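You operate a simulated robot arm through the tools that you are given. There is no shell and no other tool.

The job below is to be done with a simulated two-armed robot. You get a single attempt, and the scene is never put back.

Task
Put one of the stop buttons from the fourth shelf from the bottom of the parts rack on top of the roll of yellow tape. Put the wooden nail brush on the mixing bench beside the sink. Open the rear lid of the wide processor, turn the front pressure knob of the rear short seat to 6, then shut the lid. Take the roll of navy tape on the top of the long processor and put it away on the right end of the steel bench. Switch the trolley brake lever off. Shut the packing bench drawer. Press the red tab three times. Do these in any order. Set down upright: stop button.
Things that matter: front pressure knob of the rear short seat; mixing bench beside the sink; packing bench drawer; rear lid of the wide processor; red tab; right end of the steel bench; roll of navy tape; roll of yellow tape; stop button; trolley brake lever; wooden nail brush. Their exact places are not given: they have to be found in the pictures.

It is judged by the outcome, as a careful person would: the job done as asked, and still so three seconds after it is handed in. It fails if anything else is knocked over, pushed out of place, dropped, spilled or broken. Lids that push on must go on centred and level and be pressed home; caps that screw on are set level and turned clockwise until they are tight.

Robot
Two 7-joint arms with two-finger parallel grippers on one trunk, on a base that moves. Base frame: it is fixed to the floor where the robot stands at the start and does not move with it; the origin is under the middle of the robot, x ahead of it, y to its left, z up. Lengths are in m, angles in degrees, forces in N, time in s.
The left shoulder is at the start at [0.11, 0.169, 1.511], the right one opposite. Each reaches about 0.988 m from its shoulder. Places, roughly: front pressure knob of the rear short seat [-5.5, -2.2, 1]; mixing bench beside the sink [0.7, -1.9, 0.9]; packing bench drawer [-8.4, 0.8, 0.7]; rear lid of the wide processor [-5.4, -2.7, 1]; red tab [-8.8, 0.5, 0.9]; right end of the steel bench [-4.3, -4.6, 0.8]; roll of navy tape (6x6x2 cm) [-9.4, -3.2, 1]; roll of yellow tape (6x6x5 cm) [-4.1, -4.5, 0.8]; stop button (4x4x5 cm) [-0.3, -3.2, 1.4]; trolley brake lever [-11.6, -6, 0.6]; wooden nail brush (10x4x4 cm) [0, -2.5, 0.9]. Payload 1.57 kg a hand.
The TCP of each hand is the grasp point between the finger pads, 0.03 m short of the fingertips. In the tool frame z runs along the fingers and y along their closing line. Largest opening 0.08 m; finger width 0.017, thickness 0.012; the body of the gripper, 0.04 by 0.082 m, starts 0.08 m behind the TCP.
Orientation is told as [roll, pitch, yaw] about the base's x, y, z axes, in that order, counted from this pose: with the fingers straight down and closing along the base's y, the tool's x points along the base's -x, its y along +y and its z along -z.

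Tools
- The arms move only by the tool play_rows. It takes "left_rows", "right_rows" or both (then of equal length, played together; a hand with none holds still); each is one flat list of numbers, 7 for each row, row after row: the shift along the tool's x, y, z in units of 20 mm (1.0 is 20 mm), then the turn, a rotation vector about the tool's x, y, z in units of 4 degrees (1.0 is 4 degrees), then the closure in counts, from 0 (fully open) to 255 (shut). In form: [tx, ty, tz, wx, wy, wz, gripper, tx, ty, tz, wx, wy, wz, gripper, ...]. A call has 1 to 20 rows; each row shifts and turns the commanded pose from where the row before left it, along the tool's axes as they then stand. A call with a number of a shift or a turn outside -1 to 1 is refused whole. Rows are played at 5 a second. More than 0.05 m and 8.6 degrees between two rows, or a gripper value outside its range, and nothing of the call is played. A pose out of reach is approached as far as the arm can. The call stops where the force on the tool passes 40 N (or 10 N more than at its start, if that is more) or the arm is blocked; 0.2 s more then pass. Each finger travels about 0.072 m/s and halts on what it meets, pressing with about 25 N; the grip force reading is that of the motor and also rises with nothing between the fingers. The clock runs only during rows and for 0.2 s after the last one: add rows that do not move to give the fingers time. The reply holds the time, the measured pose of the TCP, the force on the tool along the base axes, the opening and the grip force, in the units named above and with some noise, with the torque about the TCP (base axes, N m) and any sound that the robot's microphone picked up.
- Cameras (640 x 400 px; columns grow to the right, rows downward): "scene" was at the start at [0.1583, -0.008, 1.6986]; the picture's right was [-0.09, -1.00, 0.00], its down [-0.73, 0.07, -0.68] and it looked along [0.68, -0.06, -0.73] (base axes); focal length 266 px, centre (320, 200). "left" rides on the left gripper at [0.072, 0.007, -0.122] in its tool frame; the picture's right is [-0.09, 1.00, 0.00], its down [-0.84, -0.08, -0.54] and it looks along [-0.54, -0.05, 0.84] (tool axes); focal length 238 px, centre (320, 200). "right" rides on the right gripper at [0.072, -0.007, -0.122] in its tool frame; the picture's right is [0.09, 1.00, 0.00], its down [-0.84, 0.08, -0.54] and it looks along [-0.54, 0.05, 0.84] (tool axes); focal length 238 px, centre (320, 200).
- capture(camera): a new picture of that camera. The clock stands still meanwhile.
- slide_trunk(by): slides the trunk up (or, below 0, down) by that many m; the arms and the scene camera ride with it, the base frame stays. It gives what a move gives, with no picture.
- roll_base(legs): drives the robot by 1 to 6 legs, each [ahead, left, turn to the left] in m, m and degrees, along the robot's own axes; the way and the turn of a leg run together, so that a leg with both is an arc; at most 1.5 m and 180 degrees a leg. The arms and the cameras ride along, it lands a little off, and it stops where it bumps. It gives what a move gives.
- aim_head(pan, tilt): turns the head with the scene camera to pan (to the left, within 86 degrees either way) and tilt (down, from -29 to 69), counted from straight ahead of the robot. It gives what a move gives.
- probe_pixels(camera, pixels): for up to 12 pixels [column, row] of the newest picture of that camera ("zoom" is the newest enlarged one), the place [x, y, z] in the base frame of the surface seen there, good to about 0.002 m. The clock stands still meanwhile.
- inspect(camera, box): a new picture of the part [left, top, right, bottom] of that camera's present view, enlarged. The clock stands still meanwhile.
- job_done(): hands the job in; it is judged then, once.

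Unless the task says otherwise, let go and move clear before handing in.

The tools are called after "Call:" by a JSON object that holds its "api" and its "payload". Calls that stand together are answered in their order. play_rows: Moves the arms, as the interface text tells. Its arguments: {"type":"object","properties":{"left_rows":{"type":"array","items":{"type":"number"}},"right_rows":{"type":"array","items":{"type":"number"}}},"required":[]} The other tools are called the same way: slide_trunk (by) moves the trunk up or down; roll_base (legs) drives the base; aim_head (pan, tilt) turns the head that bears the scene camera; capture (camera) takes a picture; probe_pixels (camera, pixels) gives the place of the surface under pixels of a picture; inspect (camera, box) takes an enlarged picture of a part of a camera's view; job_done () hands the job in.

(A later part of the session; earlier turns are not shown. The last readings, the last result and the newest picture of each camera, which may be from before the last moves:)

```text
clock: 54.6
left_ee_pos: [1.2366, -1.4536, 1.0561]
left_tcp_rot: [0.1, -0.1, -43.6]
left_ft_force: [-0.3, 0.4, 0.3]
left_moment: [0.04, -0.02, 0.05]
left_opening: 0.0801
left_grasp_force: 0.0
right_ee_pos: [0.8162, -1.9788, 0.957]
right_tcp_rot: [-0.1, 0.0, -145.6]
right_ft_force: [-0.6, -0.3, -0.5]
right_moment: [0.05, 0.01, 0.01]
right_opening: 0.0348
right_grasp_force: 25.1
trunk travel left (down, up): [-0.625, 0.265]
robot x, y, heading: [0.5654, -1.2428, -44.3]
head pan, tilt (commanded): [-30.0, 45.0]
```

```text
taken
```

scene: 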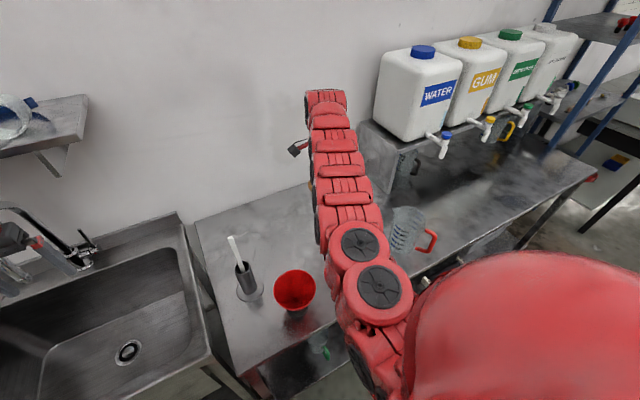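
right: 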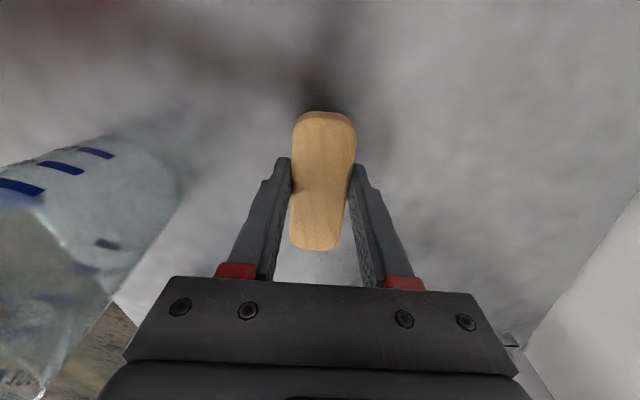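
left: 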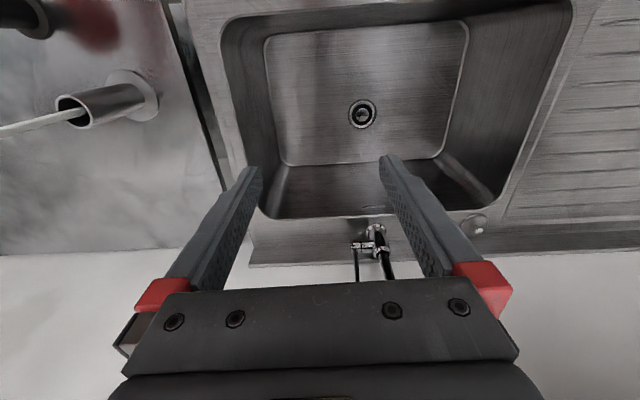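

The right hand is at 0.957 with no contact; the brush was gripped at 0.918. I'll lower 0.038 m and release.

Call:
{"api": "play_rows", "payload": {"right_rows": [0, 0, 0.7, 0, 0, 0, 255, 0, 0, 0.7, 0, 0, 0, 255, 0, 0, 0.3, 0, 0, 0, 255, 0, 0, 0.2, 0, 0, 0, 255, 0, 0, 0, 0, 0, 0, 255]}}

```text
clock: 55.8
left_ee_pos: [1.2356, -1.4523, 1.0565]
left_tcp_rot: [0.0, -0.1, -43.7]
left_ft_force: [0.5, -0.5, 0.3]
left_moment: [0.03, 0.01, 0.0]
left_opening: 0.0798
left_grasp_force: 0.0
right_ee_pos: [0.8174, -1.9789, 0.9186]
right_tcp_rot: [0.0, 0.0, -145.6]
right_ft_force: [0.7, -0.1, -0.4]
right_moment: [-0.01, -0.03, 0.02]
right_opening: 0.0353
right_grasp_force: 24.6
trunk travel left (down, up): [-0.625, 0.265]
robot x, y, heading: [0.5673, -1.2414, -44.1]
head pan, tilt (commanded): [-30.0, 45.0]
```

At 0.9186 the brush is within a millimetre of the bench. I'll open partly, then fully, and rise.

Call:
{"api": "play_rows", "payload": {"right_rows": [0, 0, 0.05, 0, 0, 0, 140, 0, 0, 0, 0, 0, 0, 110, 0, 0, 0, 0, 0, 0, 60, 0, 0, 0, 0, 0, 0, 60, 0, 0, 0, 0, 0, 0, 60, 0, 0, -0.5, 0, 0, 0, 60, 0, 0, -1, 0, 0, 0, 60, 0, 0, -1, 0, 0, 0, 60, 0, 0, -1, 0, 0, 0, 60, 0, 0, -1, 0, 0, 0, 60, 0, 0, -1, 0, 0, 0, 60, 0, 0, -1, 0, 0, 0, 60]}}

Call:
{"api": "capture", "payload": {"camera": "right"}}

```text
clock: 58.4
left_ee_pos: [1.2373, -1.4518, 1.0569]
left_tcp_rot: [-0.1, -0.1, -43.7]
left_ft_force: [0.5, -0.8, 0.5]
left_moment: [-0.01, 0.04, -0.01]
left_opening: 0.08
left_grasp_force: 0.0
right_ee_pos: [0.8156, -1.974, 1.0501]
right_tcp_rot: [0.0, 0.0, -145.6]
right_ft_force: [0.6, 0.2, 0.1]
right_moment: [0.05, -0.01, -0.01]
right_opening: 0.0612
right_grasp_force: 0.1
right hand out of reach, approached as far as the arm can: row 12
trunk travel left (down, up): [-0.625, 0.265]
robot x, y, heading: [0.5666, -1.2411, -43.8]
head pan, tilt (commanded): [-30.0, 45.0]
```

```text
taken
```

right: 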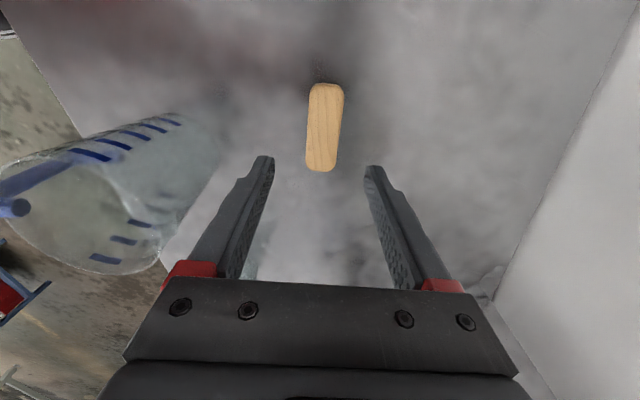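

The brush lies alone on the bench (325,128), jug untouched. I'll raise the trunk 0.2 m, back off and go toward the rack for a stop button.

Call:
{"api": "slide_trunk", "payload": {"by": 0.2}}

Call:
{"api": "roll_base", "payload": {"legs": [[-0.5, 0, 0]]}}

Call:
{"api": "capture", "payload": {"camera": "scene"}}

```text
clock: 60.5
left_ee_pos: [1.2367, -1.4533, 1.2571]
left_tcp_rot: [0.0, 0.1, -43.7]
left_ft_force: [-0.4, -0.6, 0.3]
left_moment: [0.01, 0.01, -0.02]
left_opening: 0.08
left_grasp_force: 0.0
right_ee_pos: [0.8159, -1.975, 1.2475]
right_tcp_rot: [0.1, 0.0, -145.6]
right_ft_force: [0.2, 0.1, 0.2]
right_moment: [0.02, -0.04, 0.02]
right_opening: 0.0611
right_grasp_force: 0.1
trunk travel left (down, up): [-0.825, 0.065]
robot x, y, heading: [0.5667, -1.2409, -43.9]
head pan, tilt (commanded): [-30.0, 45.0]
```

```text
clock: 63.5
left_ee_pos: [0.8765, -1.1046, 1.2559]
left_tcp_rot: [0.0, 0.1, -43.6]
left_ft_force: [0.0, -0.6, -0.9]
left_moment: [0.02, 0.04, -0.01]
left_opening: 0.0799
left_grasp_force: 0.1
right_ee_pos: [0.4552, -1.6259, 1.246]
right_tcp_rot: [0.0, -0.1, -145.5]
right_ft_force: [0.1, 0.7, 0.4]
right_moment: [0.01, 0.01, 0.02]
right_opening: 0.0611
right_grasp_force: 0.0
trunk travel left (down, up): [-0.825, 0.065]
robot x, y, heading: [0.2027, -0.8965, -43.7]
head pan, tilt (commanded): [-30.0, 45.0]
```

```text
taken
```

scene: 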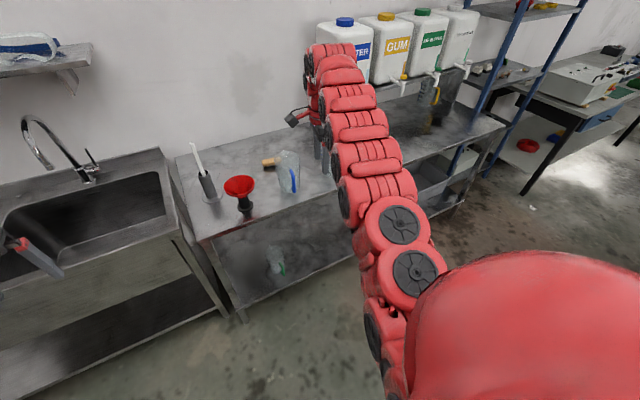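

The brush sits at (270,162) and the bench things are undisturbed. I'll now drive right 1.63 m along the bench to stand before the rack, and look at it.

Call:
{"api": "roll_base", "payload": {"legs": [[0, -1.0, 0], [0, -0.62, 0]]}}

Call:
{"api": "aim_head", "payload": {"pan": -15, "tilt": 20}}

Call:
{"api": "capture", "payload": {"camera": "scene"}}

```text
clock: 71.8
left_ee_pos: [-0.2376, -2.2671, 1.2567]
left_tcp_rot: [0.1, -0.1, -43.1]
left_ft_force: [-0.2, 0.2, 0.2]
left_moment: [0.02, 0.01, -0.01]
left_opening: 0.0801
left_grasp_force: 0.0
right_ee_pos: [-0.6522, -2.7921, 1.2478]
right_tcp_rot: [0.1, -0.1, -145.0]
right_ft_force: [-0.4, 0.1, -0.4]
right_moment: [-0.02, 0.0, 0.03]
right_opening: 0.061
right_grasp_force: 0.0
trunk travel left (down, up): [-0.825, 0.065]
robot x, y, heading: [-0.9078, -2.0581, -43.4]
head pan, tilt (commanded): [-30.0, 45.0]
```

```text
clock: 72.6
left_ee_pos: [-0.2365, -2.2665, 1.2576]
left_tcp_rot: [0.0, -0.1, -43.1]
left_ft_force: [-0.4, -0.1, -0.3]
left_moment: [-0.02, 0.0, 0.0]
left_opening: 0.08
left_grasp_force: 0.0
right_ee_pos: [-0.6518, -2.7915, 1.2478]
right_tcp_rot: [0.0, 0.0, -145.0]
right_ft_force: [0.6, -0.4, -0.2]
right_moment: [-0.01, 0.01, 0.01]
right_opening: 0.061
right_grasp_force: 0.0
trunk travel left (down, up): [-0.825, 0.065]
robot x, y, heading: [-0.9124, -2.0608, -43.4]
head pan, tilt (commanded): [-15.0, 20.0]
```

```text
taken
```

scene: 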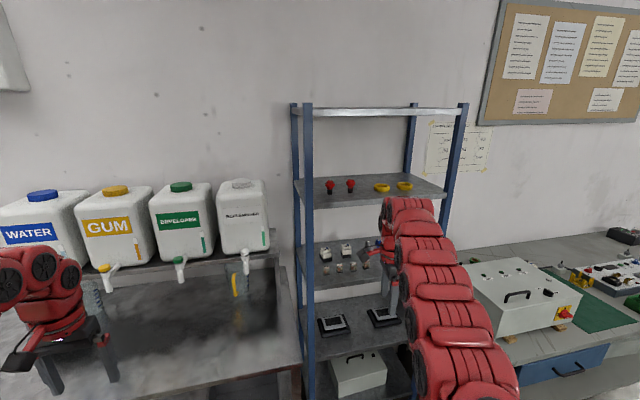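

The rack stands straight ahead: 4th shelf at row ~195 with red buttons at (330,186),(350,186). I'll zoom and probe it.

Call:
{"api": "inspect", "payload": {"camera": "scene", "box": [280, 90, 480, 220]}}

Call:
{"api": "probe_pixels", "payload": {"camera": "scene", "pixels": [[308, 205], [360, 202], [440, 195], [350, 112], [308, 112], [462, 110], [330, 185], [351, 184], [330, 193], [382, 187], [405, 186], [350, 192]]}}

```text
3.08 times, centred on (380, 155) of scene
```

zoom: 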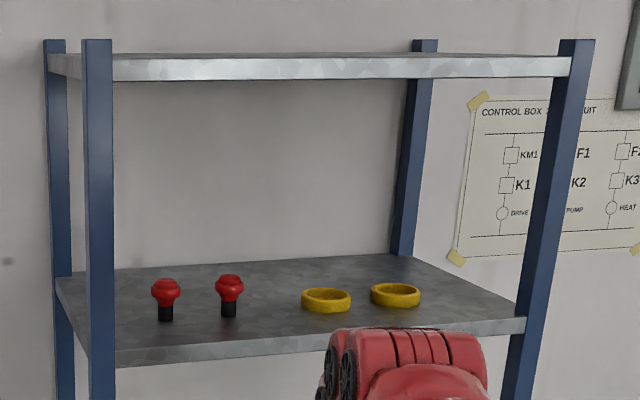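

```text
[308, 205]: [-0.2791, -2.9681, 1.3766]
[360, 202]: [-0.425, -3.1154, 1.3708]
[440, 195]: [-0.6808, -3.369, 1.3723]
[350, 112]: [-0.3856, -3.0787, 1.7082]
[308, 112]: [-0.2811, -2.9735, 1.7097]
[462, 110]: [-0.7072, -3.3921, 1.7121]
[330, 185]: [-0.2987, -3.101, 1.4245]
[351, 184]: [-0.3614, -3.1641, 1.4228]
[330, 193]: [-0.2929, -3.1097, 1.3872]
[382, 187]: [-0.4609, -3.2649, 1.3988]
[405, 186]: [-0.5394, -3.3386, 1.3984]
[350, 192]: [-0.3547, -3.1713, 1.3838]
```

Button B's stem stands at about (-0.36,-3.18) (u 2.49, v -2.00), 10 cm behind the shelf's front edge; the shelf above is at 1.70. I'll turn the right hand back to square, then tip it 45° so the fingers point ahead and down.

Call:
{"api": "play_rows", "payload": {"right_rows": [0, 0, 0, 0, 0, -1, 60, 0, 0, 0, 0, 0, -1, 60, 0, 0, 0, 0, 0, -1, 60, 0, 0, 0, 0, 0, -1, 60, 0, 0, 0, 0, 0, -1, 60, 0, 0, 0, 0, 0, -1, 60, 0, 0, 0, 0, 0, -1, 60, 0, 0, 0, 0, 0, -1, 60, 0, 0, 0, 0, 0, -1, 60, 0, 0, 0, 0, 0, -1, 60, 0, 0, 0, 0, 0, -1, 60, 0, 0, 0, 0, 0, -1, 60, 0, 0, 0, 0, 0, -1, 60, 0, 0, 0, 0, 0, -1, 60, 0, 0, 0, 0, 0, -1, 60, 0, 0, 0, 0, 0, -1, 60, 0, 0, 0, 0, 0, -1, 60, 0, 0, 0, 0, 0, -1, 60, 0, 0, 0, 0, 0, -1, 60, 0, 0, 0, 0, 0, -1, 60]}}

Call:
{"api": "play_rows", "payload": {"right_rows": [0, 0, 0, 0, 0, -1, 60, 0, 0, 0, 0, 0, -1, 60, 0, 0, 0, 0, 0, -1, 60, 0, 0, 0, 0, 0, -1, 60, 0, 0, 0, 0, 0, -1, 60, 0, 0, 0, 0, -1, 0, 60, 0, 0, 0, 0, -1, 0, 60, 0, 0, 0, 0, -1, 0, 60, 0, 0, 0, 0, -1, 0, 60, 0, 0, 0, 0, -1, 0, 60, 0, 0, 0, 0, -1, 0, 60, 0, 0, 0, 0, -1, 0, 60, 0, 0, 0, 0, -1, 0, 60, 0, 0, 0, 0, -1, 0, 60, 0, 0, 0, 0, -1, 0, 60, 0, 0, 0, 0, -1, 0, 60]}}

Call:
{"api": "capture", "payload": {"camera": "right"}}

Call:
{"api": "capture", "payload": {"camera": "scene"}}

```text
clock: 76.8
left_ee_pos: [-0.2378, -2.2673, 1.2568]
left_tcp_rot: [0.0, 0.0, -43.1]
left_ft_force: [-0.5, -0.3, 0.3]
left_moment: [0.01, 0.01, -0.02]
left_opening: 0.0799
left_grasp_force: 0.2
right_ee_pos: [-0.6522, -2.7937, 1.2471]
right_tcp_rot: [0.0, 0.1, -65.0]
right_ft_force: [0.5, 0.3, 0.7]
right_moment: [-0.05, 0.0, 0.01]
right_opening: 0.061
right_grasp_force: 0.2
trunk travel left (down, up): [-0.825, 0.065]
robot x, y, heading: [-0.9074, -2.0637, -43.5]
head pan, tilt (commanded): [-15.0, 20.0]
```

```text
clock: 80.2
left_ee_pos: [-0.2381, -2.2665, 1.2583]
left_tcp_rot: [0.1, 0.0, -43.1]
left_ft_force: [0.3, 0.6, 0.0]
left_moment: [0.03, 0.0, 0.02]
left_opening: 0.0799
left_grasp_force: 0.1
right_ee_pos: [-0.6538, -2.7936, 1.2476]
right_tcp_rot: [-0.2, -44.1, -45.0]
right_ft_force: [0.3, -0.3, -0.6]
right_moment: [0.01, -0.01, 0.01]
right_opening: 0.0613
right_grasp_force: 0.0
trunk travel left (down, up): [-0.825, 0.065]
robot x, y, heading: [-0.9096, -2.0636, -43.5]
head pan, tilt (commanded): [-15.0, 20.0]
```

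```text
taken
```

right: 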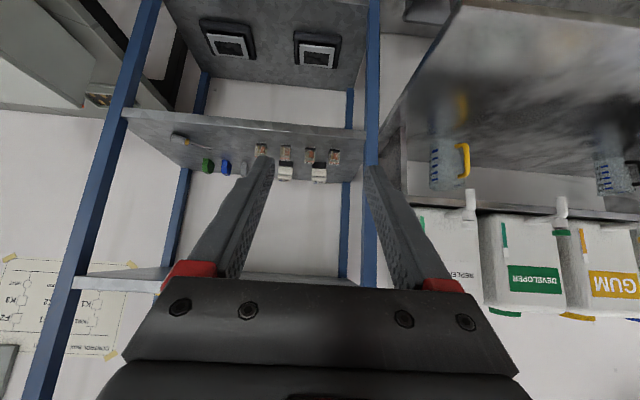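

```text
taken
```

scene: 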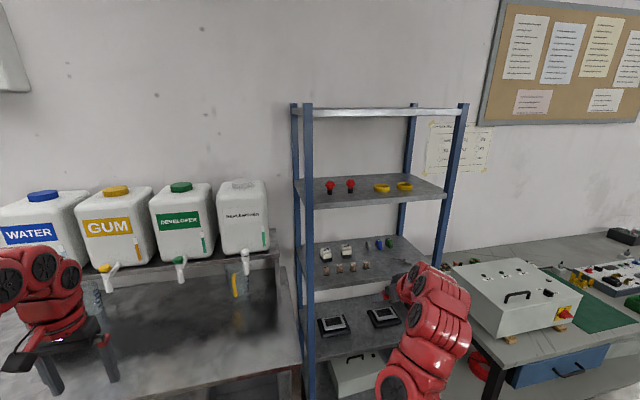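

The hand is at yaw -45, pitch -44, fingers pointing ahead-down. I'll lift it straight up 0.27 m, then bring the base ahead 0.4 m and right 5 cm.

Call:
{"api": "play_rows", "payload": {"right_rows": [-0.696, 0, -0.718, 0, 0, 0, 60, -0.696, 0, -0.718, 0, 0, 0, 60, -0.696, 0, -0.718, 0, 0, 0, 60, -0.696, 0, -0.718, 0, 0, 0, 60, -0.696, 0, -0.718, 0, 0, 0, 60, -0.696, 0, -0.718, 0, 0, 0, 60, -0.696, 0, -0.718, 0, 0, 0, 60, -0.696, 0, -0.718, 0, 0, 0, 60, -0.696, 0, -0.718, 0, 0, 0, 60, -0.696, 0, -0.718, 0, 0, 0, 60, -0.696, 0, -0.718, 0, 0, 0, 60, -0.696, 0, -0.718, 0, 0, 0, 60, -0.696, 0, -0.718, 0, 0, 0, 60, -0.4, 0, -0.4, 0, 0, 0, 60]}}

Call:
{"api": "roll_base", "payload": {"legs": [[0, -0.055, -1.5], [0.37, 0, 0]]}}

Call:
{"api": "capture", "payload": {"camera": "right"}}

Call:
{"api": "capture", "payload": {"camera": "scene"}}

```text
clock: 83.2
left_ee_pos: [-0.2377, -2.2675, 1.2578]
left_tcp_rot: [0.0, -0.1, -43.1]
left_ft_force: [0.5, 0.4, 0.5]
left_moment: [-0.02, -0.01, -0.04]
left_opening: 0.08
left_grasp_force: 0.1
right_ee_pos: [-0.6487, -2.7982, 1.52]
right_tcp_rot: [0.1, -44.0, -45.1]
right_ft_force: [-0.2, 0.5, 0.2]
right_moment: [0.01, 0.03, -0.04]
right_opening: 0.0607
right_grasp_force: 0.0
right hand out of reach, approached as far as the arm can: row 5
trunk travel left (down, up): [-0.825, 0.065]
robot x, y, heading: [-0.9112, -2.0599, -43.2]
head pan, tilt (commanded): [-15.0, 20.0]
```

```text
clock: 86.1
left_ee_pos: [-0.0214, -2.5896, 1.256]
left_tcp_rot: [0.0, -0.1, -44.9]
left_ft_force: [-0.7, -0.2, -0.2]
left_moment: [0.03, -0.04, -0.01]
left_opening: 0.0801
left_grasp_force: 0.0
right_ee_pos: [-0.4512, -3.1073, 1.5201]
right_tcp_rot: [0.0, -44.1, -47.0]
right_ft_force: [0.7, 0.3, 0.1]
right_moment: [0.0, 0.01, 0.0]
right_opening: 0.0613
right_grasp_force: 0.1
trunk travel left (down, up): [-0.825, 0.065]
robot x, y, heading: [-0.6878, -2.3624, -45.2]
head pan, tilt (commanded): [-15.0, 20.0]
```

```text
taken
```

right: 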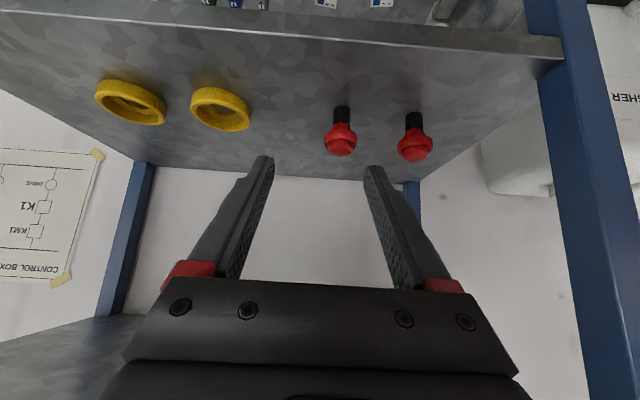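

```text
taken
```

scene: 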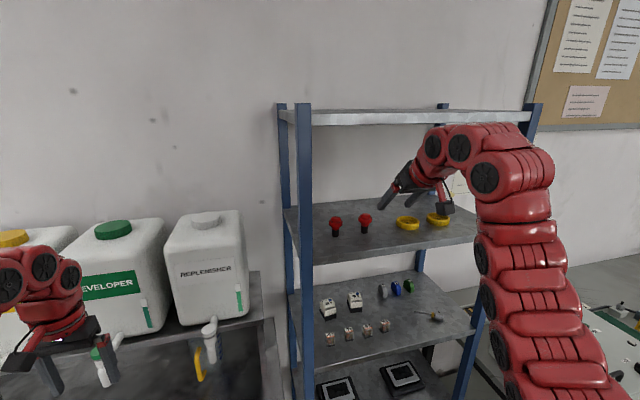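

Button B is at (340,130) and A at (415,140) in the hand picture, the hand at (-0.451,-3.107,1.52). I'll probe B precisely and zoom.

Call:
{"api": "inspect", "payload": {"camera": "right", "box": [290, 80, 450, 180]}}

Call:
{"api": "probe_pixels", "payload": {"camera": "right", "pixels": [[340, 140], [325, 140], [355, 140], [342, 112], [336, 112], [348, 112], [342, 107], [340, 152], [340, 128], [415, 147], [414, 118], [240, 100]]}}

```text
4.00 times, centred on (370, 130) of right
```

zoom: 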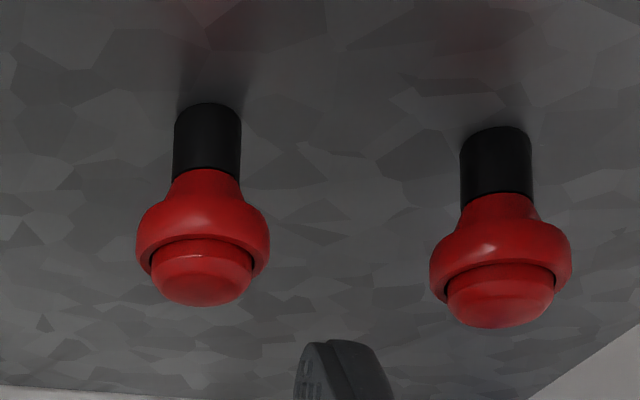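

```text
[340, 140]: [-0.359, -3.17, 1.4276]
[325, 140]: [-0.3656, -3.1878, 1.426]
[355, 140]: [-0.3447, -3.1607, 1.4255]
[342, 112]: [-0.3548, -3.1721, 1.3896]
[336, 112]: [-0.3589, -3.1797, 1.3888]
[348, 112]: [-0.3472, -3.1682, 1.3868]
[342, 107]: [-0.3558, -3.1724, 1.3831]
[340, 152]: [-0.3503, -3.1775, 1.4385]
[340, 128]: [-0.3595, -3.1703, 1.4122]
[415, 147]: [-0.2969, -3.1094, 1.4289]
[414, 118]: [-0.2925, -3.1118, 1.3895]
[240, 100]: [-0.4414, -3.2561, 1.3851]
```

B's axis is at about (-0.347,-3.181), collar widest at z≈1.424. I'll shift sideways and come in along the finger axis, stopping about 5 cm short to check.

Call:
{"api": "play_rows", "payload": {"right_rows": [-0.54, 0.65, 0, 0, 0, 0, 60, -0.54, 0.65, 0, 0, 0, 0, 60, 0, 0, 1, 0, 0, 0, 60, 0, 0, 1, 0, 0, 0, 60, 0, 0, 1, 0, 0, 0, 60, 0, 0, 1, 0, 0, 0, 60, 0, 0, 1, 0, 0, 0, 60, 0, 0, 0, 0, 0, 0, 60]}}

Call:
{"api": "capture", "payload": {"camera": "right"}}

```text
clock: 87.9
left_ee_pos: [-0.0226, -2.5894, 1.2581]
left_tcp_rot: [0.0, -0.1, -45.0]
left_ft_force: [0.0, -0.4, -0.1]
left_moment: [-0.03, -0.04, 0.03]
left_opening: 0.0797
left_grasp_force: 0.0
right_ee_pos: [-0.3744, -3.151, 1.4545]
right_tcp_rot: [0.1, -44.1, -46.9]
right_ft_force: [0.2, -0.9, 0.1]
right_moment: [-0.01, -0.01, 0.01]
right_opening: 0.0611
right_grasp_force: 0.1
right hand out of reach, approached as far as the arm can: row 2
trunk travel left (down, up): [-0.825, 0.065]
robot x, y, heading: [-0.6877, -2.3593, -45.1]
head pan, tilt (commanded): [-15.0, 20.0]
```

```text
taken
```

right: 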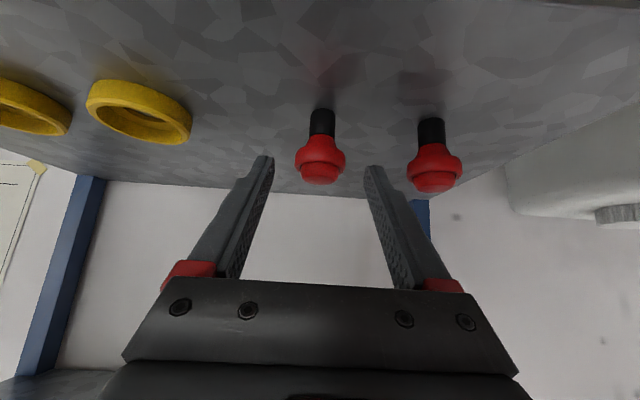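

B is centred between the fingers ((320,160) vs. finger tips at 265 and 375). I'll go in the last 5 cm and close gently.

Call:
{"api": "play_rows", "payload": {"right_rows": [-0.11, 0, 0.86, 0, 0, 0, 60, -0.11, 0, 0.86, 0, 0, 0, 60, -0.11, 0, 0.86, 0, 0, 0, 60, 0, 0, 0, 0, 0, 0, 60]}}

Call:
{"api": "capture", "payload": {"camera": "right"}}

```text
clock: 88.9
left_ee_pos: [-0.0208, -2.5895, 1.2575]
left_tcp_rot: [0.0, 0.0, -45.0]
left_ft_force: [-0.2, 0.1, 0.5]
left_moment: [0.06, -0.03, -0.02]
left_opening: 0.0801
left_grasp_force: 0.1
right_ee_pos: [-0.3472, -3.1815, 1.4214]
right_tcp_rot: [0.1, -44.0, -47.0]
right_ft_force: [0.1, -0.2, -0.5]
right_moment: [-0.01, -0.02, 0.01]
right_opening: 0.061
right_grasp_force: 0.0
trunk travel left (down, up): [-0.825, 0.065]
robot x, y, heading: [-0.688, -2.3638, -45.4]
head pan, tilt (commanded): [-15.0, 20.0]
```

```text
taken
```

right: 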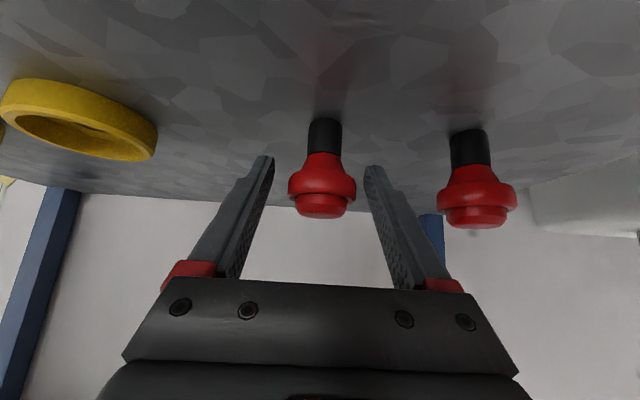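

The collar (322,185) sits between the pads. Closing now.

Call:
{"api": "play_rows", "payload": {"right_rows": [0, 0, 0, 0, 0, 0, 120, 0, 0, 0, 0, 0, 0, 255, 0, 0, 0, 0, 0, 0, 255, 0, 0, 0, 0, 0, 0, 255, 0, 0, 0, 0, 0, 0, 255]}}

Call:
{"api": "capture", "payload": {"camera": "right"}}

```text
clock: 90.1
left_ee_pos: [-0.0215, -2.5904, 1.2575]
left_tcp_rot: [0.0, -0.2, -45.0]
left_ft_force: [-0.2, 0.1, -0.5]
left_moment: [-0.02, 0.01, -0.02]
left_opening: 0.0802
left_grasp_force: 0.1
right_ee_pos: [-0.3466, -3.1821, 1.4227]
right_tcp_rot: [0.1, -44.1, -46.9]
right_ft_force: [-0.4, 0.4, -0.3]
right_moment: [0.02, -0.01, -0.02]
right_opening: 0.0388
right_grasp_force: 25.1
trunk travel left (down, up): [-0.825, 0.065]
robot x, y, heading: [-0.6836, -2.3629, -45.3]
head pan, tilt (commanded): [-15.0, 20.0]
```

```text
taken
```

right: 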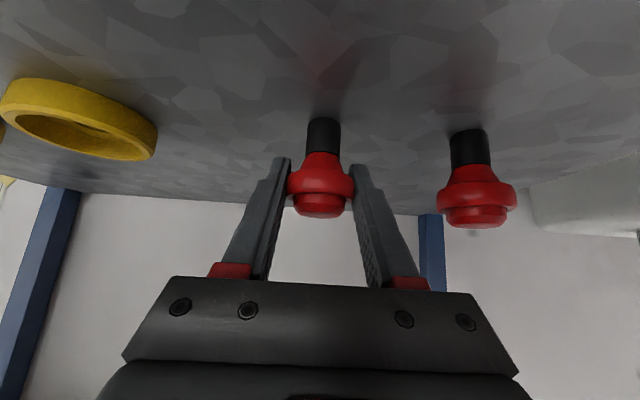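

The button is gripped (opening 38.8 mm, 25 N); its foot is 39.5 mm below the TCP. I'll lift 5 cm and back the base off 0.45 m.

Call:
{"api": "play_rows", "payload": {"right_rows": [-0.348, 0, -0.359, 0, 0, 0, 255, -0.696, 0, -0.718, 0, 0, 0, 255, -0.696, 0, -0.718, 0, 0, 0, 255, 0, 0, 0, 0, 0, 0, 255]}}

Call:
{"api": "capture", "payload": {"camera": "right"}}

```text
clock: 91.1
left_ee_pos: [-0.0218, -2.5892, 1.2569]
left_tcp_rot: [0.0, 0.0, -45.0]
left_ft_force: [-1.1, -0.2, 0.3]
left_moment: [0.02, 0.02, -0.02]
left_opening: 0.0798
left_grasp_force: 0.3
right_ee_pos: [-0.3486, -3.1781, 1.4535]
right_tcp_rot: [0.1, -44.0, -46.9]
right_ft_force: [-0.4, 0.3, -1.1]
right_moment: [0.0, -0.02, -0.01]
right_opening: 0.0389
right_grasp_force: 24.6
right hand out of reach, approached as far as the arm can: row 2, 3
trunk travel left (down, up): [-0.825, 0.065]
robot x, y, heading: [-0.6868, -2.3648, -45.3]
head pan, tilt (commanded): [-15.0, 20.0]
```

```text
taken
```

right: 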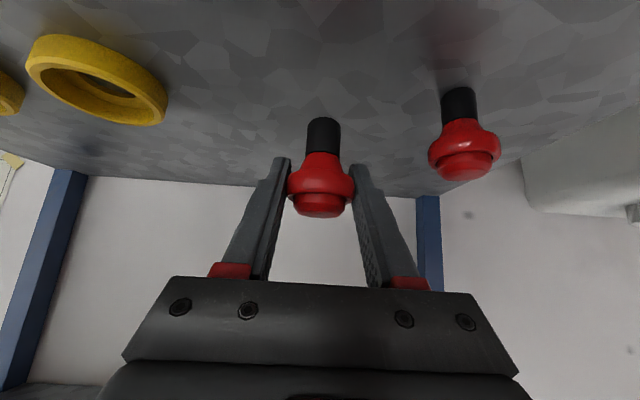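

The button hangs clear of the shelf by 3 cm. I'll back the base off 0.4 m, then turn right 90° to face along the aisle.

Call:
{"api": "roll_base", "payload": {"legs": [[-0.4, 0, 0]]}}

Call:
{"api": "aim_head", "payload": {"pan": -70, "tilt": 25}}

Call:
{"api": "capture", "payload": {"camera": "scene"}}

Call:
{"api": "capture", "payload": {"camera": "right"}}

```text
clock: 93.6
left_ee_pos: [-0.2998, -2.3053, 1.2555]
left_tcp_rot: [0.0, -0.1, -44.8]
left_ft_force: [0.2, -1.0, -0.3]
left_moment: [0.03, -0.02, 0.01]
left_opening: 0.08
left_grasp_force: 0.1
right_ee_pos: [-0.6245, -2.8956, 1.4533]
right_tcp_rot: [-0.1, -43.9, -46.8]
right_ft_force: [0.0, 0.6, 0.1]
right_moment: [0.03, 0.0, 0.02]
right_opening: 0.0387
right_grasp_force: 24.5
trunk travel left (down, up): [-0.825, 0.065]
robot x, y, heading: [-0.9649, -2.0781, -44.9]
head pan, tilt (commanded): [-15.0, 20.0]
```

```text
clock: 94.9
left_ee_pos: [-0.3003, -2.3043, 1.2576]
left_tcp_rot: [0.0, 0.0, -44.8]
left_ft_force: [0.0, -0.3, 0.3]
left_moment: [-0.01, 0.05, 0.0]
left_opening: 0.0801
left_grasp_force: 0.1
right_ee_pos: [-0.625, -2.8943, 1.4544]
right_tcp_rot: [0.1, -43.9, -46.7]
right_ft_force: [-0.3, 0.5, -0.2]
right_moment: [0.0, -0.02, 0.01]
right_opening: 0.0389
right_grasp_force: 24.9
trunk travel left (down, up): [-0.825, 0.065]
robot x, y, heading: [-0.9674, -2.0814, -45.1]
head pan, tilt (commanded): [-70.0, 25.0]
```

```text
taken
```

scene: 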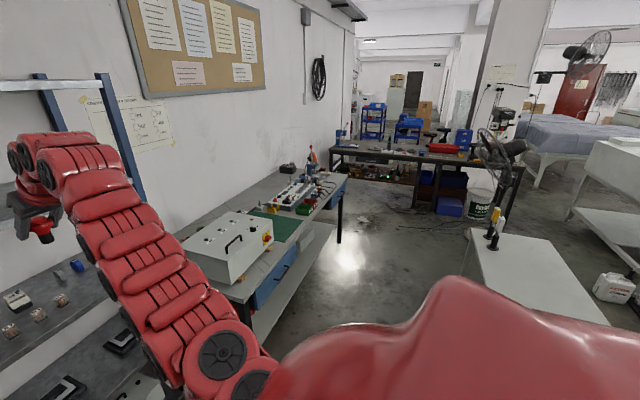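

```text
taken
```

right: 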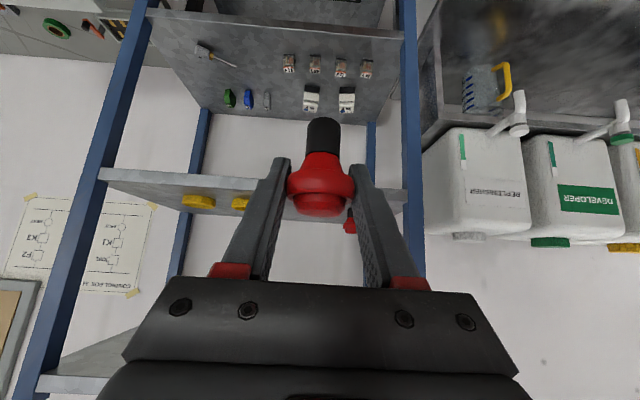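

The aisle ahead shows a desk on the left (to (345,180)), the white table right (520,280), a fan (500,150) and the dark steel bench (430,160). I'll probe key corners for the route.

Call:
{"api": "probe_pixels", "payload": {"camera": "scene", "pixels": [[470, 245], [500, 320], [497, 235], [340, 240], [255, 300], [330, 155], [520, 168], [480, 215], [515, 205], [420, 230], [345, 185], [480, 160]]}}

Call:
{"api": "inspect", "payload": {"camera": "scene", "box": [320, 90, 540, 230]}}

```text
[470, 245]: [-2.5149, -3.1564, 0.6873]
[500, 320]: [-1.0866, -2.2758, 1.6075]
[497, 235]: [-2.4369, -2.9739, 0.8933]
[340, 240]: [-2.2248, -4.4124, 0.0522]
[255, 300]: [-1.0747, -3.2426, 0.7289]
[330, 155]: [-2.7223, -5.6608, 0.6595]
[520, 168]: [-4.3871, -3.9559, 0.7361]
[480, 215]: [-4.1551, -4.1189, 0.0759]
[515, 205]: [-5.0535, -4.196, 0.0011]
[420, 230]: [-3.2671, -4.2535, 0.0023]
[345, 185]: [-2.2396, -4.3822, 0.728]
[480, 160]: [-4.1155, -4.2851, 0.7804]
```

```text
2.86 times, centred on (430, 160) of scene
```

zoom: 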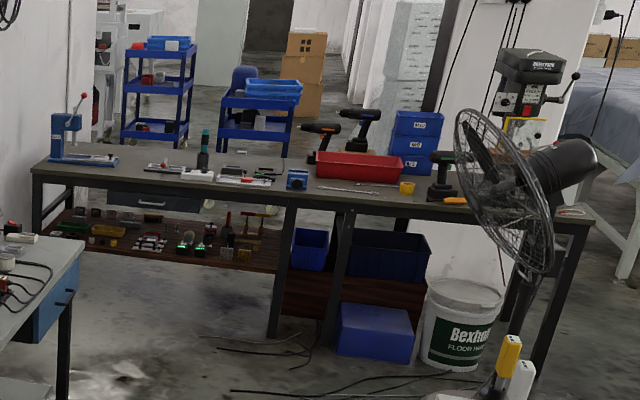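

The yellow tape stands on the dark bench at zoom (406,187), beside a red tray and a drill; the fan is right of it. The corridor centre is at v≈-0.99, so I'll turn to face along it, shift left and drive ahead in steps.

Call:
{"api": "roll_base", "payload": {"legs": [[0, 0, -90], [0, 0.2, 0], [1.4, 0, 0]]}}

Call:
{"api": "aim_head", "payload": {"pan": 0, "tilt": 30}}

Call:
{"api": "capture", "payload": {"camera": "scene"}}

```text
clock: 106.8
left_ee_pos: [-2.0272, -3.8765, 1.2572]
left_tcp_rot: [0.0, -0.1, -134.9]
left_ft_force: [-0.8, 0.2, 0.0]
left_moment: [-0.03, 0.03, 0.0]
left_opening: 0.0803
left_grasp_force: 0.1
right_ee_pos: [-2.6156, -3.5507, 1.4546]
right_tcp_rot: [0.1, -43.9, -136.9]
right_ft_force: [0.5, 0.5, -0.6]
right_moment: [0.01, 0.01, 0.04]
right_opening: 0.0388
right_grasp_force: 25.6
trunk travel left (down, up): [-0.825, 0.065]
robot x, y, heading: [-1.8005, -3.2119, -135.1]
head pan, tilt (commanded): [-70.0, 25.0]
```

```text
clock: 108.2
left_ee_pos: [-2.0283, -3.8773, 1.2562]
left_tcp_rot: [0.0, -0.1, -134.9]
left_ft_force: [-0.2, -0.2, -0.1]
left_moment: [0.01, 0.0, 0.01]
left_opening: 0.0796
left_grasp_force: 0.1
right_ee_pos: [-2.6161, -3.5521, 1.4533]
right_tcp_rot: [0.2, -43.9, -136.9]
right_ft_force: [-0.4, -0.3, -0.9]
right_moment: [0.01, -0.04, -0.01]
right_opening: 0.0387
right_grasp_force: 25.2
trunk travel left (down, up): [-0.825, 0.065]
robot x, y, heading: [-1.8045, -3.2133, -134.9]
head pan, tilt (commanded): [0.0, 30.0]
```

```text
taken
```

scene: 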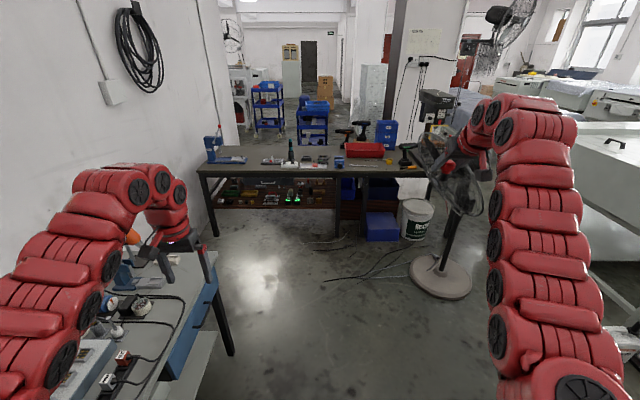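

I'm mid-corridor at u≈3.55. The left hand passes over desk things including an orange knob at (133,237); I'll probe those, the fan base (440,275) and the bench before going on.

Call:
{"api": "probe_pixels", "payload": {"camera": "scene", "pixels": [[133, 237], [125, 275], [165, 300], [440, 275], [415, 270], [450, 240], [340, 235], [370, 275], [380, 225], [416, 220], [300, 180], [395, 165]]}}

Call:
{"api": "inspect", "payload": {"camera": "scene", "box": [270, 90, 480, 220]}}

Call:
{"api": "capture", "payload": {"camera": "left"}}

```text
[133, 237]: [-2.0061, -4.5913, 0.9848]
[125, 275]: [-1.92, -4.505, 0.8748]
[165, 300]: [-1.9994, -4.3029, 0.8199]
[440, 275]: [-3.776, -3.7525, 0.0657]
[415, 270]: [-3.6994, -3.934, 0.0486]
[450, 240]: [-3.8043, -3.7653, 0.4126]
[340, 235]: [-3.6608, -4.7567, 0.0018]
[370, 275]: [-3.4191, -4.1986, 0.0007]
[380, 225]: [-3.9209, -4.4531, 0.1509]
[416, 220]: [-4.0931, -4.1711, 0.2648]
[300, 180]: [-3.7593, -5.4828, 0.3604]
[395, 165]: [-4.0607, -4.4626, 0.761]
```

```text
3.05 times, centred on (375, 155) of scene
```

zoom: 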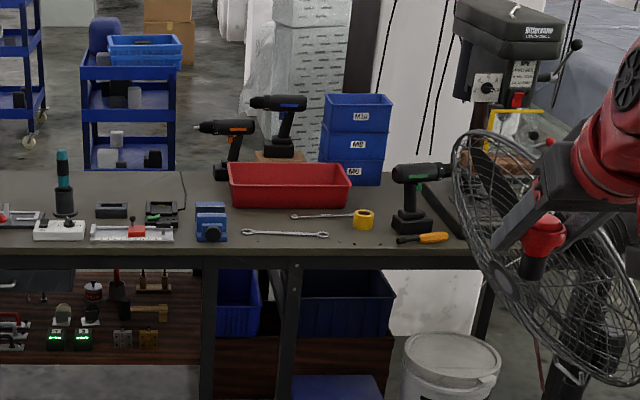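

```text
taken
```

left: 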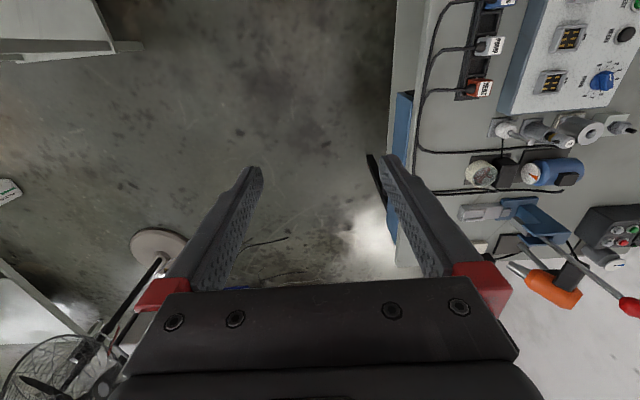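

The tape is at zoom (363,218), flanked by a drill, wrenches and a screwdriver. I'll probe tape and bench-edge points in the zoom.

Call:
{"api": "inspect", "payload": {"camera": "scene", "box": [340, 130, 440, 190]}}

Call:
{"api": "probe_pixels", "payload": {"camera": "zoom", "pixels": [[240, 210], [240, 190], [240, 230], [225, 205], [255, 205], [300, 300], [100, 310], [240, 270], [350, 215], [180, 220], [380, 260], [100, 150]]}}

```text
6.40 times, centred on (390, 160) of scene
```

zoom: 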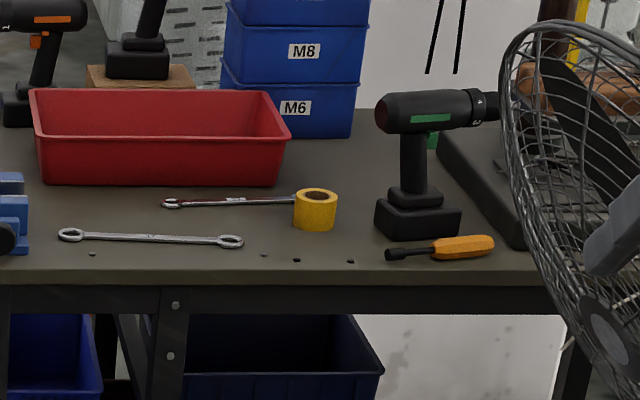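

```text
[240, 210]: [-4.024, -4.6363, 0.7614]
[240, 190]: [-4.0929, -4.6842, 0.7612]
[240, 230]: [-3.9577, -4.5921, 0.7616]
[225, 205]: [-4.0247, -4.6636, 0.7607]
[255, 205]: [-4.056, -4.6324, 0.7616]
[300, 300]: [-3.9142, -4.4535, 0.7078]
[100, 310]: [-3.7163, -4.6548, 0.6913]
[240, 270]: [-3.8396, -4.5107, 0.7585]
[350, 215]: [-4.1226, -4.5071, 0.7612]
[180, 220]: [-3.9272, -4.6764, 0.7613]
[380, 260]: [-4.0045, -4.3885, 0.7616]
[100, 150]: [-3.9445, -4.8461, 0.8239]
```

The roll stands with its axis upright at zoom (315,208), core hole visible on top. I'll probe it and its neighbours.

Call:
{"api": "probe_pixels", "payload": {"camera": "zoom", "pixels": [[315, 195], [300, 197], [331, 197], [315, 190], [315, 203], [315, 215], [298, 215], [334, 215], [315, 230], [316, 196], [415, 235], [440, 110]]}}

```text
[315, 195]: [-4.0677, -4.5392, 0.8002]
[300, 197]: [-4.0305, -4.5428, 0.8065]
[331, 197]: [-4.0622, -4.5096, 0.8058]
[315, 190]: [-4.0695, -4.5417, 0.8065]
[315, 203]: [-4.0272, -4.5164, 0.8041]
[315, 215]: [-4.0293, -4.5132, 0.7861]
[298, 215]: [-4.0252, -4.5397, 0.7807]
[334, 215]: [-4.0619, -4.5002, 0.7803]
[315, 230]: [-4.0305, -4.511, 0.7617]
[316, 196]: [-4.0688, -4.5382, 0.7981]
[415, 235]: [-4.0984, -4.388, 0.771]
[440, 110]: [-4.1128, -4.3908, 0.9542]
```

The roll's centre is near (-4.05,-4.528), top at 0.806, with a roughly 3.4 cm hole; the drill stands 5 cm to its right. The fan might be in my right arm's way, so I'll probe its cage.

Call:
{"api": "probe_pixels", "payload": {"camera": "scene", "pixels": [[423, 145], [426, 165], [432, 185], [440, 200], [455, 212], [470, 215], [448, 150], [455, 170], [430, 135], [440, 128], [482, 200], [475, 185]]}}

```text
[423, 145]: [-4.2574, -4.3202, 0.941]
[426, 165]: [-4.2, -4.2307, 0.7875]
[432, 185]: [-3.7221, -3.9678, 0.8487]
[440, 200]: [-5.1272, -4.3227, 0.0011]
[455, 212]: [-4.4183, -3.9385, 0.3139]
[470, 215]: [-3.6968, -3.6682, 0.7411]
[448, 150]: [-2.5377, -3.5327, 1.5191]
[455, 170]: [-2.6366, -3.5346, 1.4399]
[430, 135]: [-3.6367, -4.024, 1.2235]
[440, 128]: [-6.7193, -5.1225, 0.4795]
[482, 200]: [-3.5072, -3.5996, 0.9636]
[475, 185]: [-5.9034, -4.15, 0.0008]
```

The fan cage spans v≥-0.27, u 5.0–5.45, so I'll approach the tape from its left with the body turned 25° right. First I'll retract the left hand, then drive ahead 1.4 m and look again.

Call:
{"api": "play_rows", "payload": {"left_rows": [1, 0, -0.3, 0, 0, 0, 0, 1, 0, -0.3, 0, 0, 0, 0, 1, 0, -0.3, 0, 0, 0, 0, 1, 0, -0.3, 0, 0, 0, 0, 1, 0, -0.3, 0, 0, 0, 0, 1, 0, -0.3, 0, 0, 0, 0, 1, 0, -0.3, 0, 0, 0, 0, 1, 0, -0.3, 0, 0, 0, 0, 1, 0, -0.3, 0, 0, 0, 0, 1, 0, -0.3, 0, 0, 0, 0, 1, 0, -0.3, 0, 0, 0, 0, 1, 0, -0.3, 0, 0, 0, 0, 1, 0, -0.3, 0, 0, 0, 0]}}

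Call:
{"api": "roll_base", "payload": {"legs": [[1.4, 0, 0]]}}

Call:
{"api": "aim_head", "payload": {"pan": -15, "tilt": 40}}

Call:
{"api": "capture", "payload": {"camera": "scene"}}

```text
clock: 111.0
left_ee_pos: [-1.9523, -3.8837, 1.2446]
left_tcp_rot: [0.0, 0.0, -134.8]
left_ft_force: [0.4, 0.2, -0.3]
left_moment: [-0.03, 0.02, 0.0]
left_opening: 0.08
left_grasp_force: 0.0
left hand out of reach, approached as far as the arm can: row 1, 2, 3, 4, 5, 6, 7, 8, 9, 10, 11, 12, 13
right_ee_pos: [-2.6166, -3.5513, 1.4538]
right_tcp_rot: [0.1, -44.1, -136.8]
right_ft_force: [0.1, 0.6, -1.0]
right_moment: [0.01, -0.01, 0.0]
right_opening: 0.0388
right_grasp_force: 25.3
trunk travel left (down, up): [-0.825, 0.065]
robot x, y, heading: [-1.8019, -3.2152, -135.0]
head pan, tilt (commanded): [0.0, 30.0]
```

```text
clock: 118.1
left_ee_pos: [-2.9557, -4.8885, 1.2446]
left_tcp_rot: [0.0, -0.1, -134.6]
left_ft_force: [-0.1, -0.3, -0.6]
left_moment: [0.0, -0.02, 0.0]
left_opening: 0.0799
left_grasp_force: 0.1
right_ee_pos: [-3.6195, -4.5586, 1.4544]
right_tcp_rot: [0.0, -44.0, -136.5]
right_ft_force: [-1.1, -0.5, 0.1]
right_moment: [0.04, 0.0, 0.03]
right_opening: 0.0387
right_grasp_force: 25.0
trunk travel left (down, up): [-0.825, 0.065]
robot x, y, heading: [-2.8075, -4.218, -134.9]
head pan, tilt (commanded): [0.0, 30.0]
```

```text
clock: 118.9
left_ee_pos: [-2.9563, -4.8897, 1.245]
left_tcp_rot: [0.0, 0.0, -134.7]
left_ft_force: [-0.5, 0.6, -0.4]
left_moment: [-0.02, 0.0, 0.0]
left_opening: 0.0802
left_grasp_force: 0.2
right_ee_pos: [-3.6204, -4.5602, 1.4536]
right_tcp_rot: [0.1, -44.0, -136.6]
right_ft_force: [0.0, -0.8, -0.8]
right_moment: [-0.01, 0.01, 0.02]
right_opening: 0.0388
right_grasp_force: 25.2
trunk travel left (down, up): [-0.825, 0.065]
robot x, y, heading: [-2.8084, -4.2194, -135.0]
head pan, tilt (commanded): [-15.0, 40.0]
```

```text
taken
```

scene: 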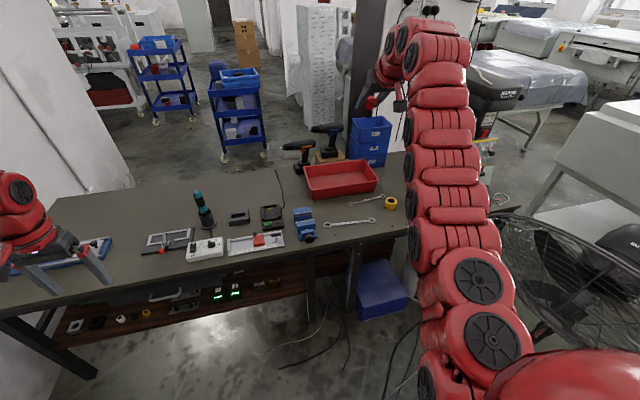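

I'm at u≈4.97; tape at (391,203). The left hand could not retract, so I'll check what would lie beneath it when the trunk is lowered.

Call:
{"api": "probe_pixels", "payload": {"camera": "scene", "pixels": [[391, 203], [303, 220], [270, 215], [238, 215], [200, 200], [198, 192], [165, 240], [205, 250], [255, 243], [330, 175], [150, 280], [410, 230]]}}

Call:
{"api": "inspect", "payload": {"camera": "scene", "box": [340, 150, 460, 260]}}

```text
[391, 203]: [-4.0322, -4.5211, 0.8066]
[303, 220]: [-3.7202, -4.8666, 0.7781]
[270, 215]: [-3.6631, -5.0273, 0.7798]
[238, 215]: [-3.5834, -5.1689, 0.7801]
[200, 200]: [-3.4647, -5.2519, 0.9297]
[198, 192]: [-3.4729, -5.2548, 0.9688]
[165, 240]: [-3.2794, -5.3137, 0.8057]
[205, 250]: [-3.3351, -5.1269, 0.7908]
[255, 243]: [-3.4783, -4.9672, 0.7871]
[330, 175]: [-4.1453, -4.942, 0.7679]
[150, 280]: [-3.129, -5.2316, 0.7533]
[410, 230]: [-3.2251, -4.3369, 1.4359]
```

```text
3.64 times, centred on (400, 205) of scene
```

zoom: 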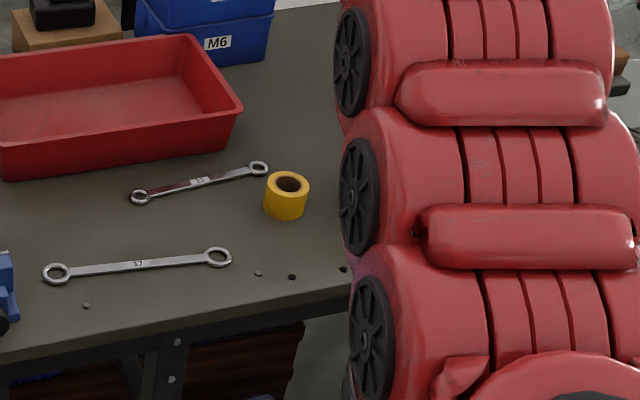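

Beneath the left hand's future place there are only 2 cm-high things, so lowering to ~0.92 tips is fine. I'll drive ahead 0.45 m and turn right 25°, then look.

Call:
{"api": "roll_base", "payload": {"legs": [[0.45, 0, 0], [0, 0, -25]]}}

Call:
{"api": "aim_head", "payload": {"pan": -20, "tilt": 45}}

Call:
{"api": "capture", "payload": {"camera": "scene"}}

Call:
{"api": "capture", "payload": {"camera": "right"}}

```text
clock: 122.9
left_ee_pos: [-3.545, -5.0848, 1.2435]
left_tcp_rot: [0.0, 0.0, -159.8]
left_ft_force: [-0.4, 0.8, 0.8]
left_moment: [0.02, -0.02, 0.01]
left_opening: 0.0801
left_grasp_force: 0.1
right_ee_pos: [-4.0079, -4.5049, 1.4535]
right_tcp_rot: [0.0, -44.0, -161.7]
right_ft_force: [0.1, -0.4, -0.4]
right_moment: [-0.01, -0.01, 0.03]
right_opening: 0.0388
right_grasp_force: 24.9
trunk travel left (down, up): [-0.825, 0.065]
robot x, y, heading: [-3.1266, -4.5388, -160.1]
head pan, tilt (commanded): [-15.0, 40.0]
```

```text
clock: 123.5
left_ee_pos: [-3.5456, -5.0844, 1.2447]
left_tcp_rot: [0.0, 0.0, -159.7]
left_ft_force: [-0.3, -0.2, -1.0]
left_moment: [-0.03, 0.03, -0.01]
left_opening: 0.0799
left_grasp_force: 0.0
right_ee_pos: [-4.0084, -4.5048, 1.4544]
right_tcp_rot: [0.1, -44.0, -161.7]
right_ft_force: [0.8, -1.0, -0.2]
right_moment: [0.03, -0.03, 0.01]
right_opening: 0.0387
right_grasp_force: 24.8
trunk travel left (down, up): [-0.825, 0.065]
robot x, y, heading: [-3.1254, -4.5386, -159.7]
head pan, tilt (commanded): [-20.0, 45.0]
```

```text
taken
```

scene: 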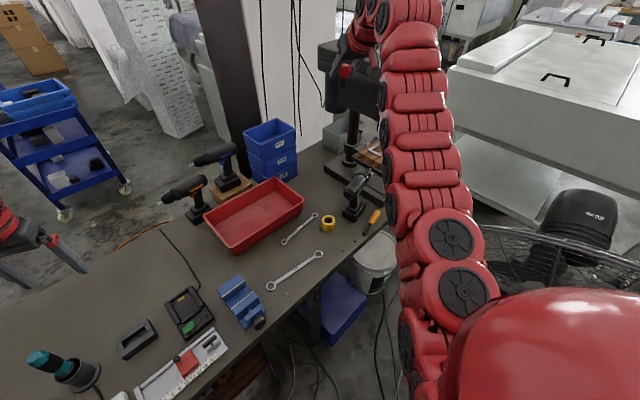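

```text
taken
```

right: 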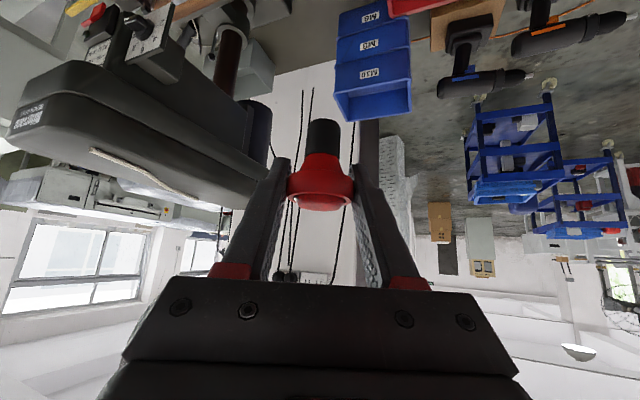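

The right hand is about 5 cm short of the tape, but the drill press head (100,130 in the hand view) is near. I'll probe distances.

Call:
{"api": "probe_pixels", "payload": {"camera": "right", "pixels": [[100, 130], [260, 150], [30, 110], [230, 60], [200, 170], [255, 175], [120, 20], [370, 60]]}}

Call:
{"api": "probe_pixels", "payload": {"camera": "scene", "pixels": [[328, 222], [322, 225], [334, 225], [328, 229], [355, 190], [350, 212], [372, 222], [300, 228], [345, 155], [375, 155], [340, 110], [335, 70]]}}

Call:
{"api": "inspect", "payload": {"camera": "scene", "box": [290, 140, 410, 250]}}

```text
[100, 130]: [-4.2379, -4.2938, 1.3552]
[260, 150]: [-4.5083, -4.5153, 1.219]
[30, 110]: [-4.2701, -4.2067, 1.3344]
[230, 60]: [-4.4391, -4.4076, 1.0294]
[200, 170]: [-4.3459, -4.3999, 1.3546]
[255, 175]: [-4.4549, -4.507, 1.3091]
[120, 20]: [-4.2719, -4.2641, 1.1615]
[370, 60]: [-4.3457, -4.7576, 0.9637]
```

```text
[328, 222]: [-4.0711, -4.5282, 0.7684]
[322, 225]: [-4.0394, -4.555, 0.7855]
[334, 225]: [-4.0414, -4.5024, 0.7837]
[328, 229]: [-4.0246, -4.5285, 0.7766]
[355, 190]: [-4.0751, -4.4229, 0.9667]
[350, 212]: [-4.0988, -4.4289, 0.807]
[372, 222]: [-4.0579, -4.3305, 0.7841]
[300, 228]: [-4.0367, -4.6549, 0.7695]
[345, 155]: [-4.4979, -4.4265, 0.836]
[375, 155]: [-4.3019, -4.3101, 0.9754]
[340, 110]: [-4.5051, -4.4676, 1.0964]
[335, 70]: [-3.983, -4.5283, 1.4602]
```

```text
3.64 times, centred on (350, 195) of scene
```

zoom: 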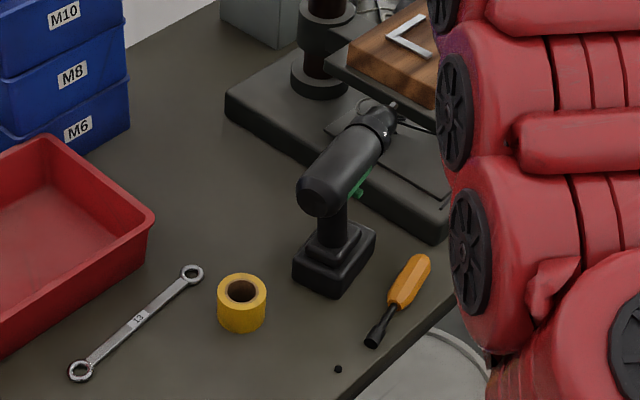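

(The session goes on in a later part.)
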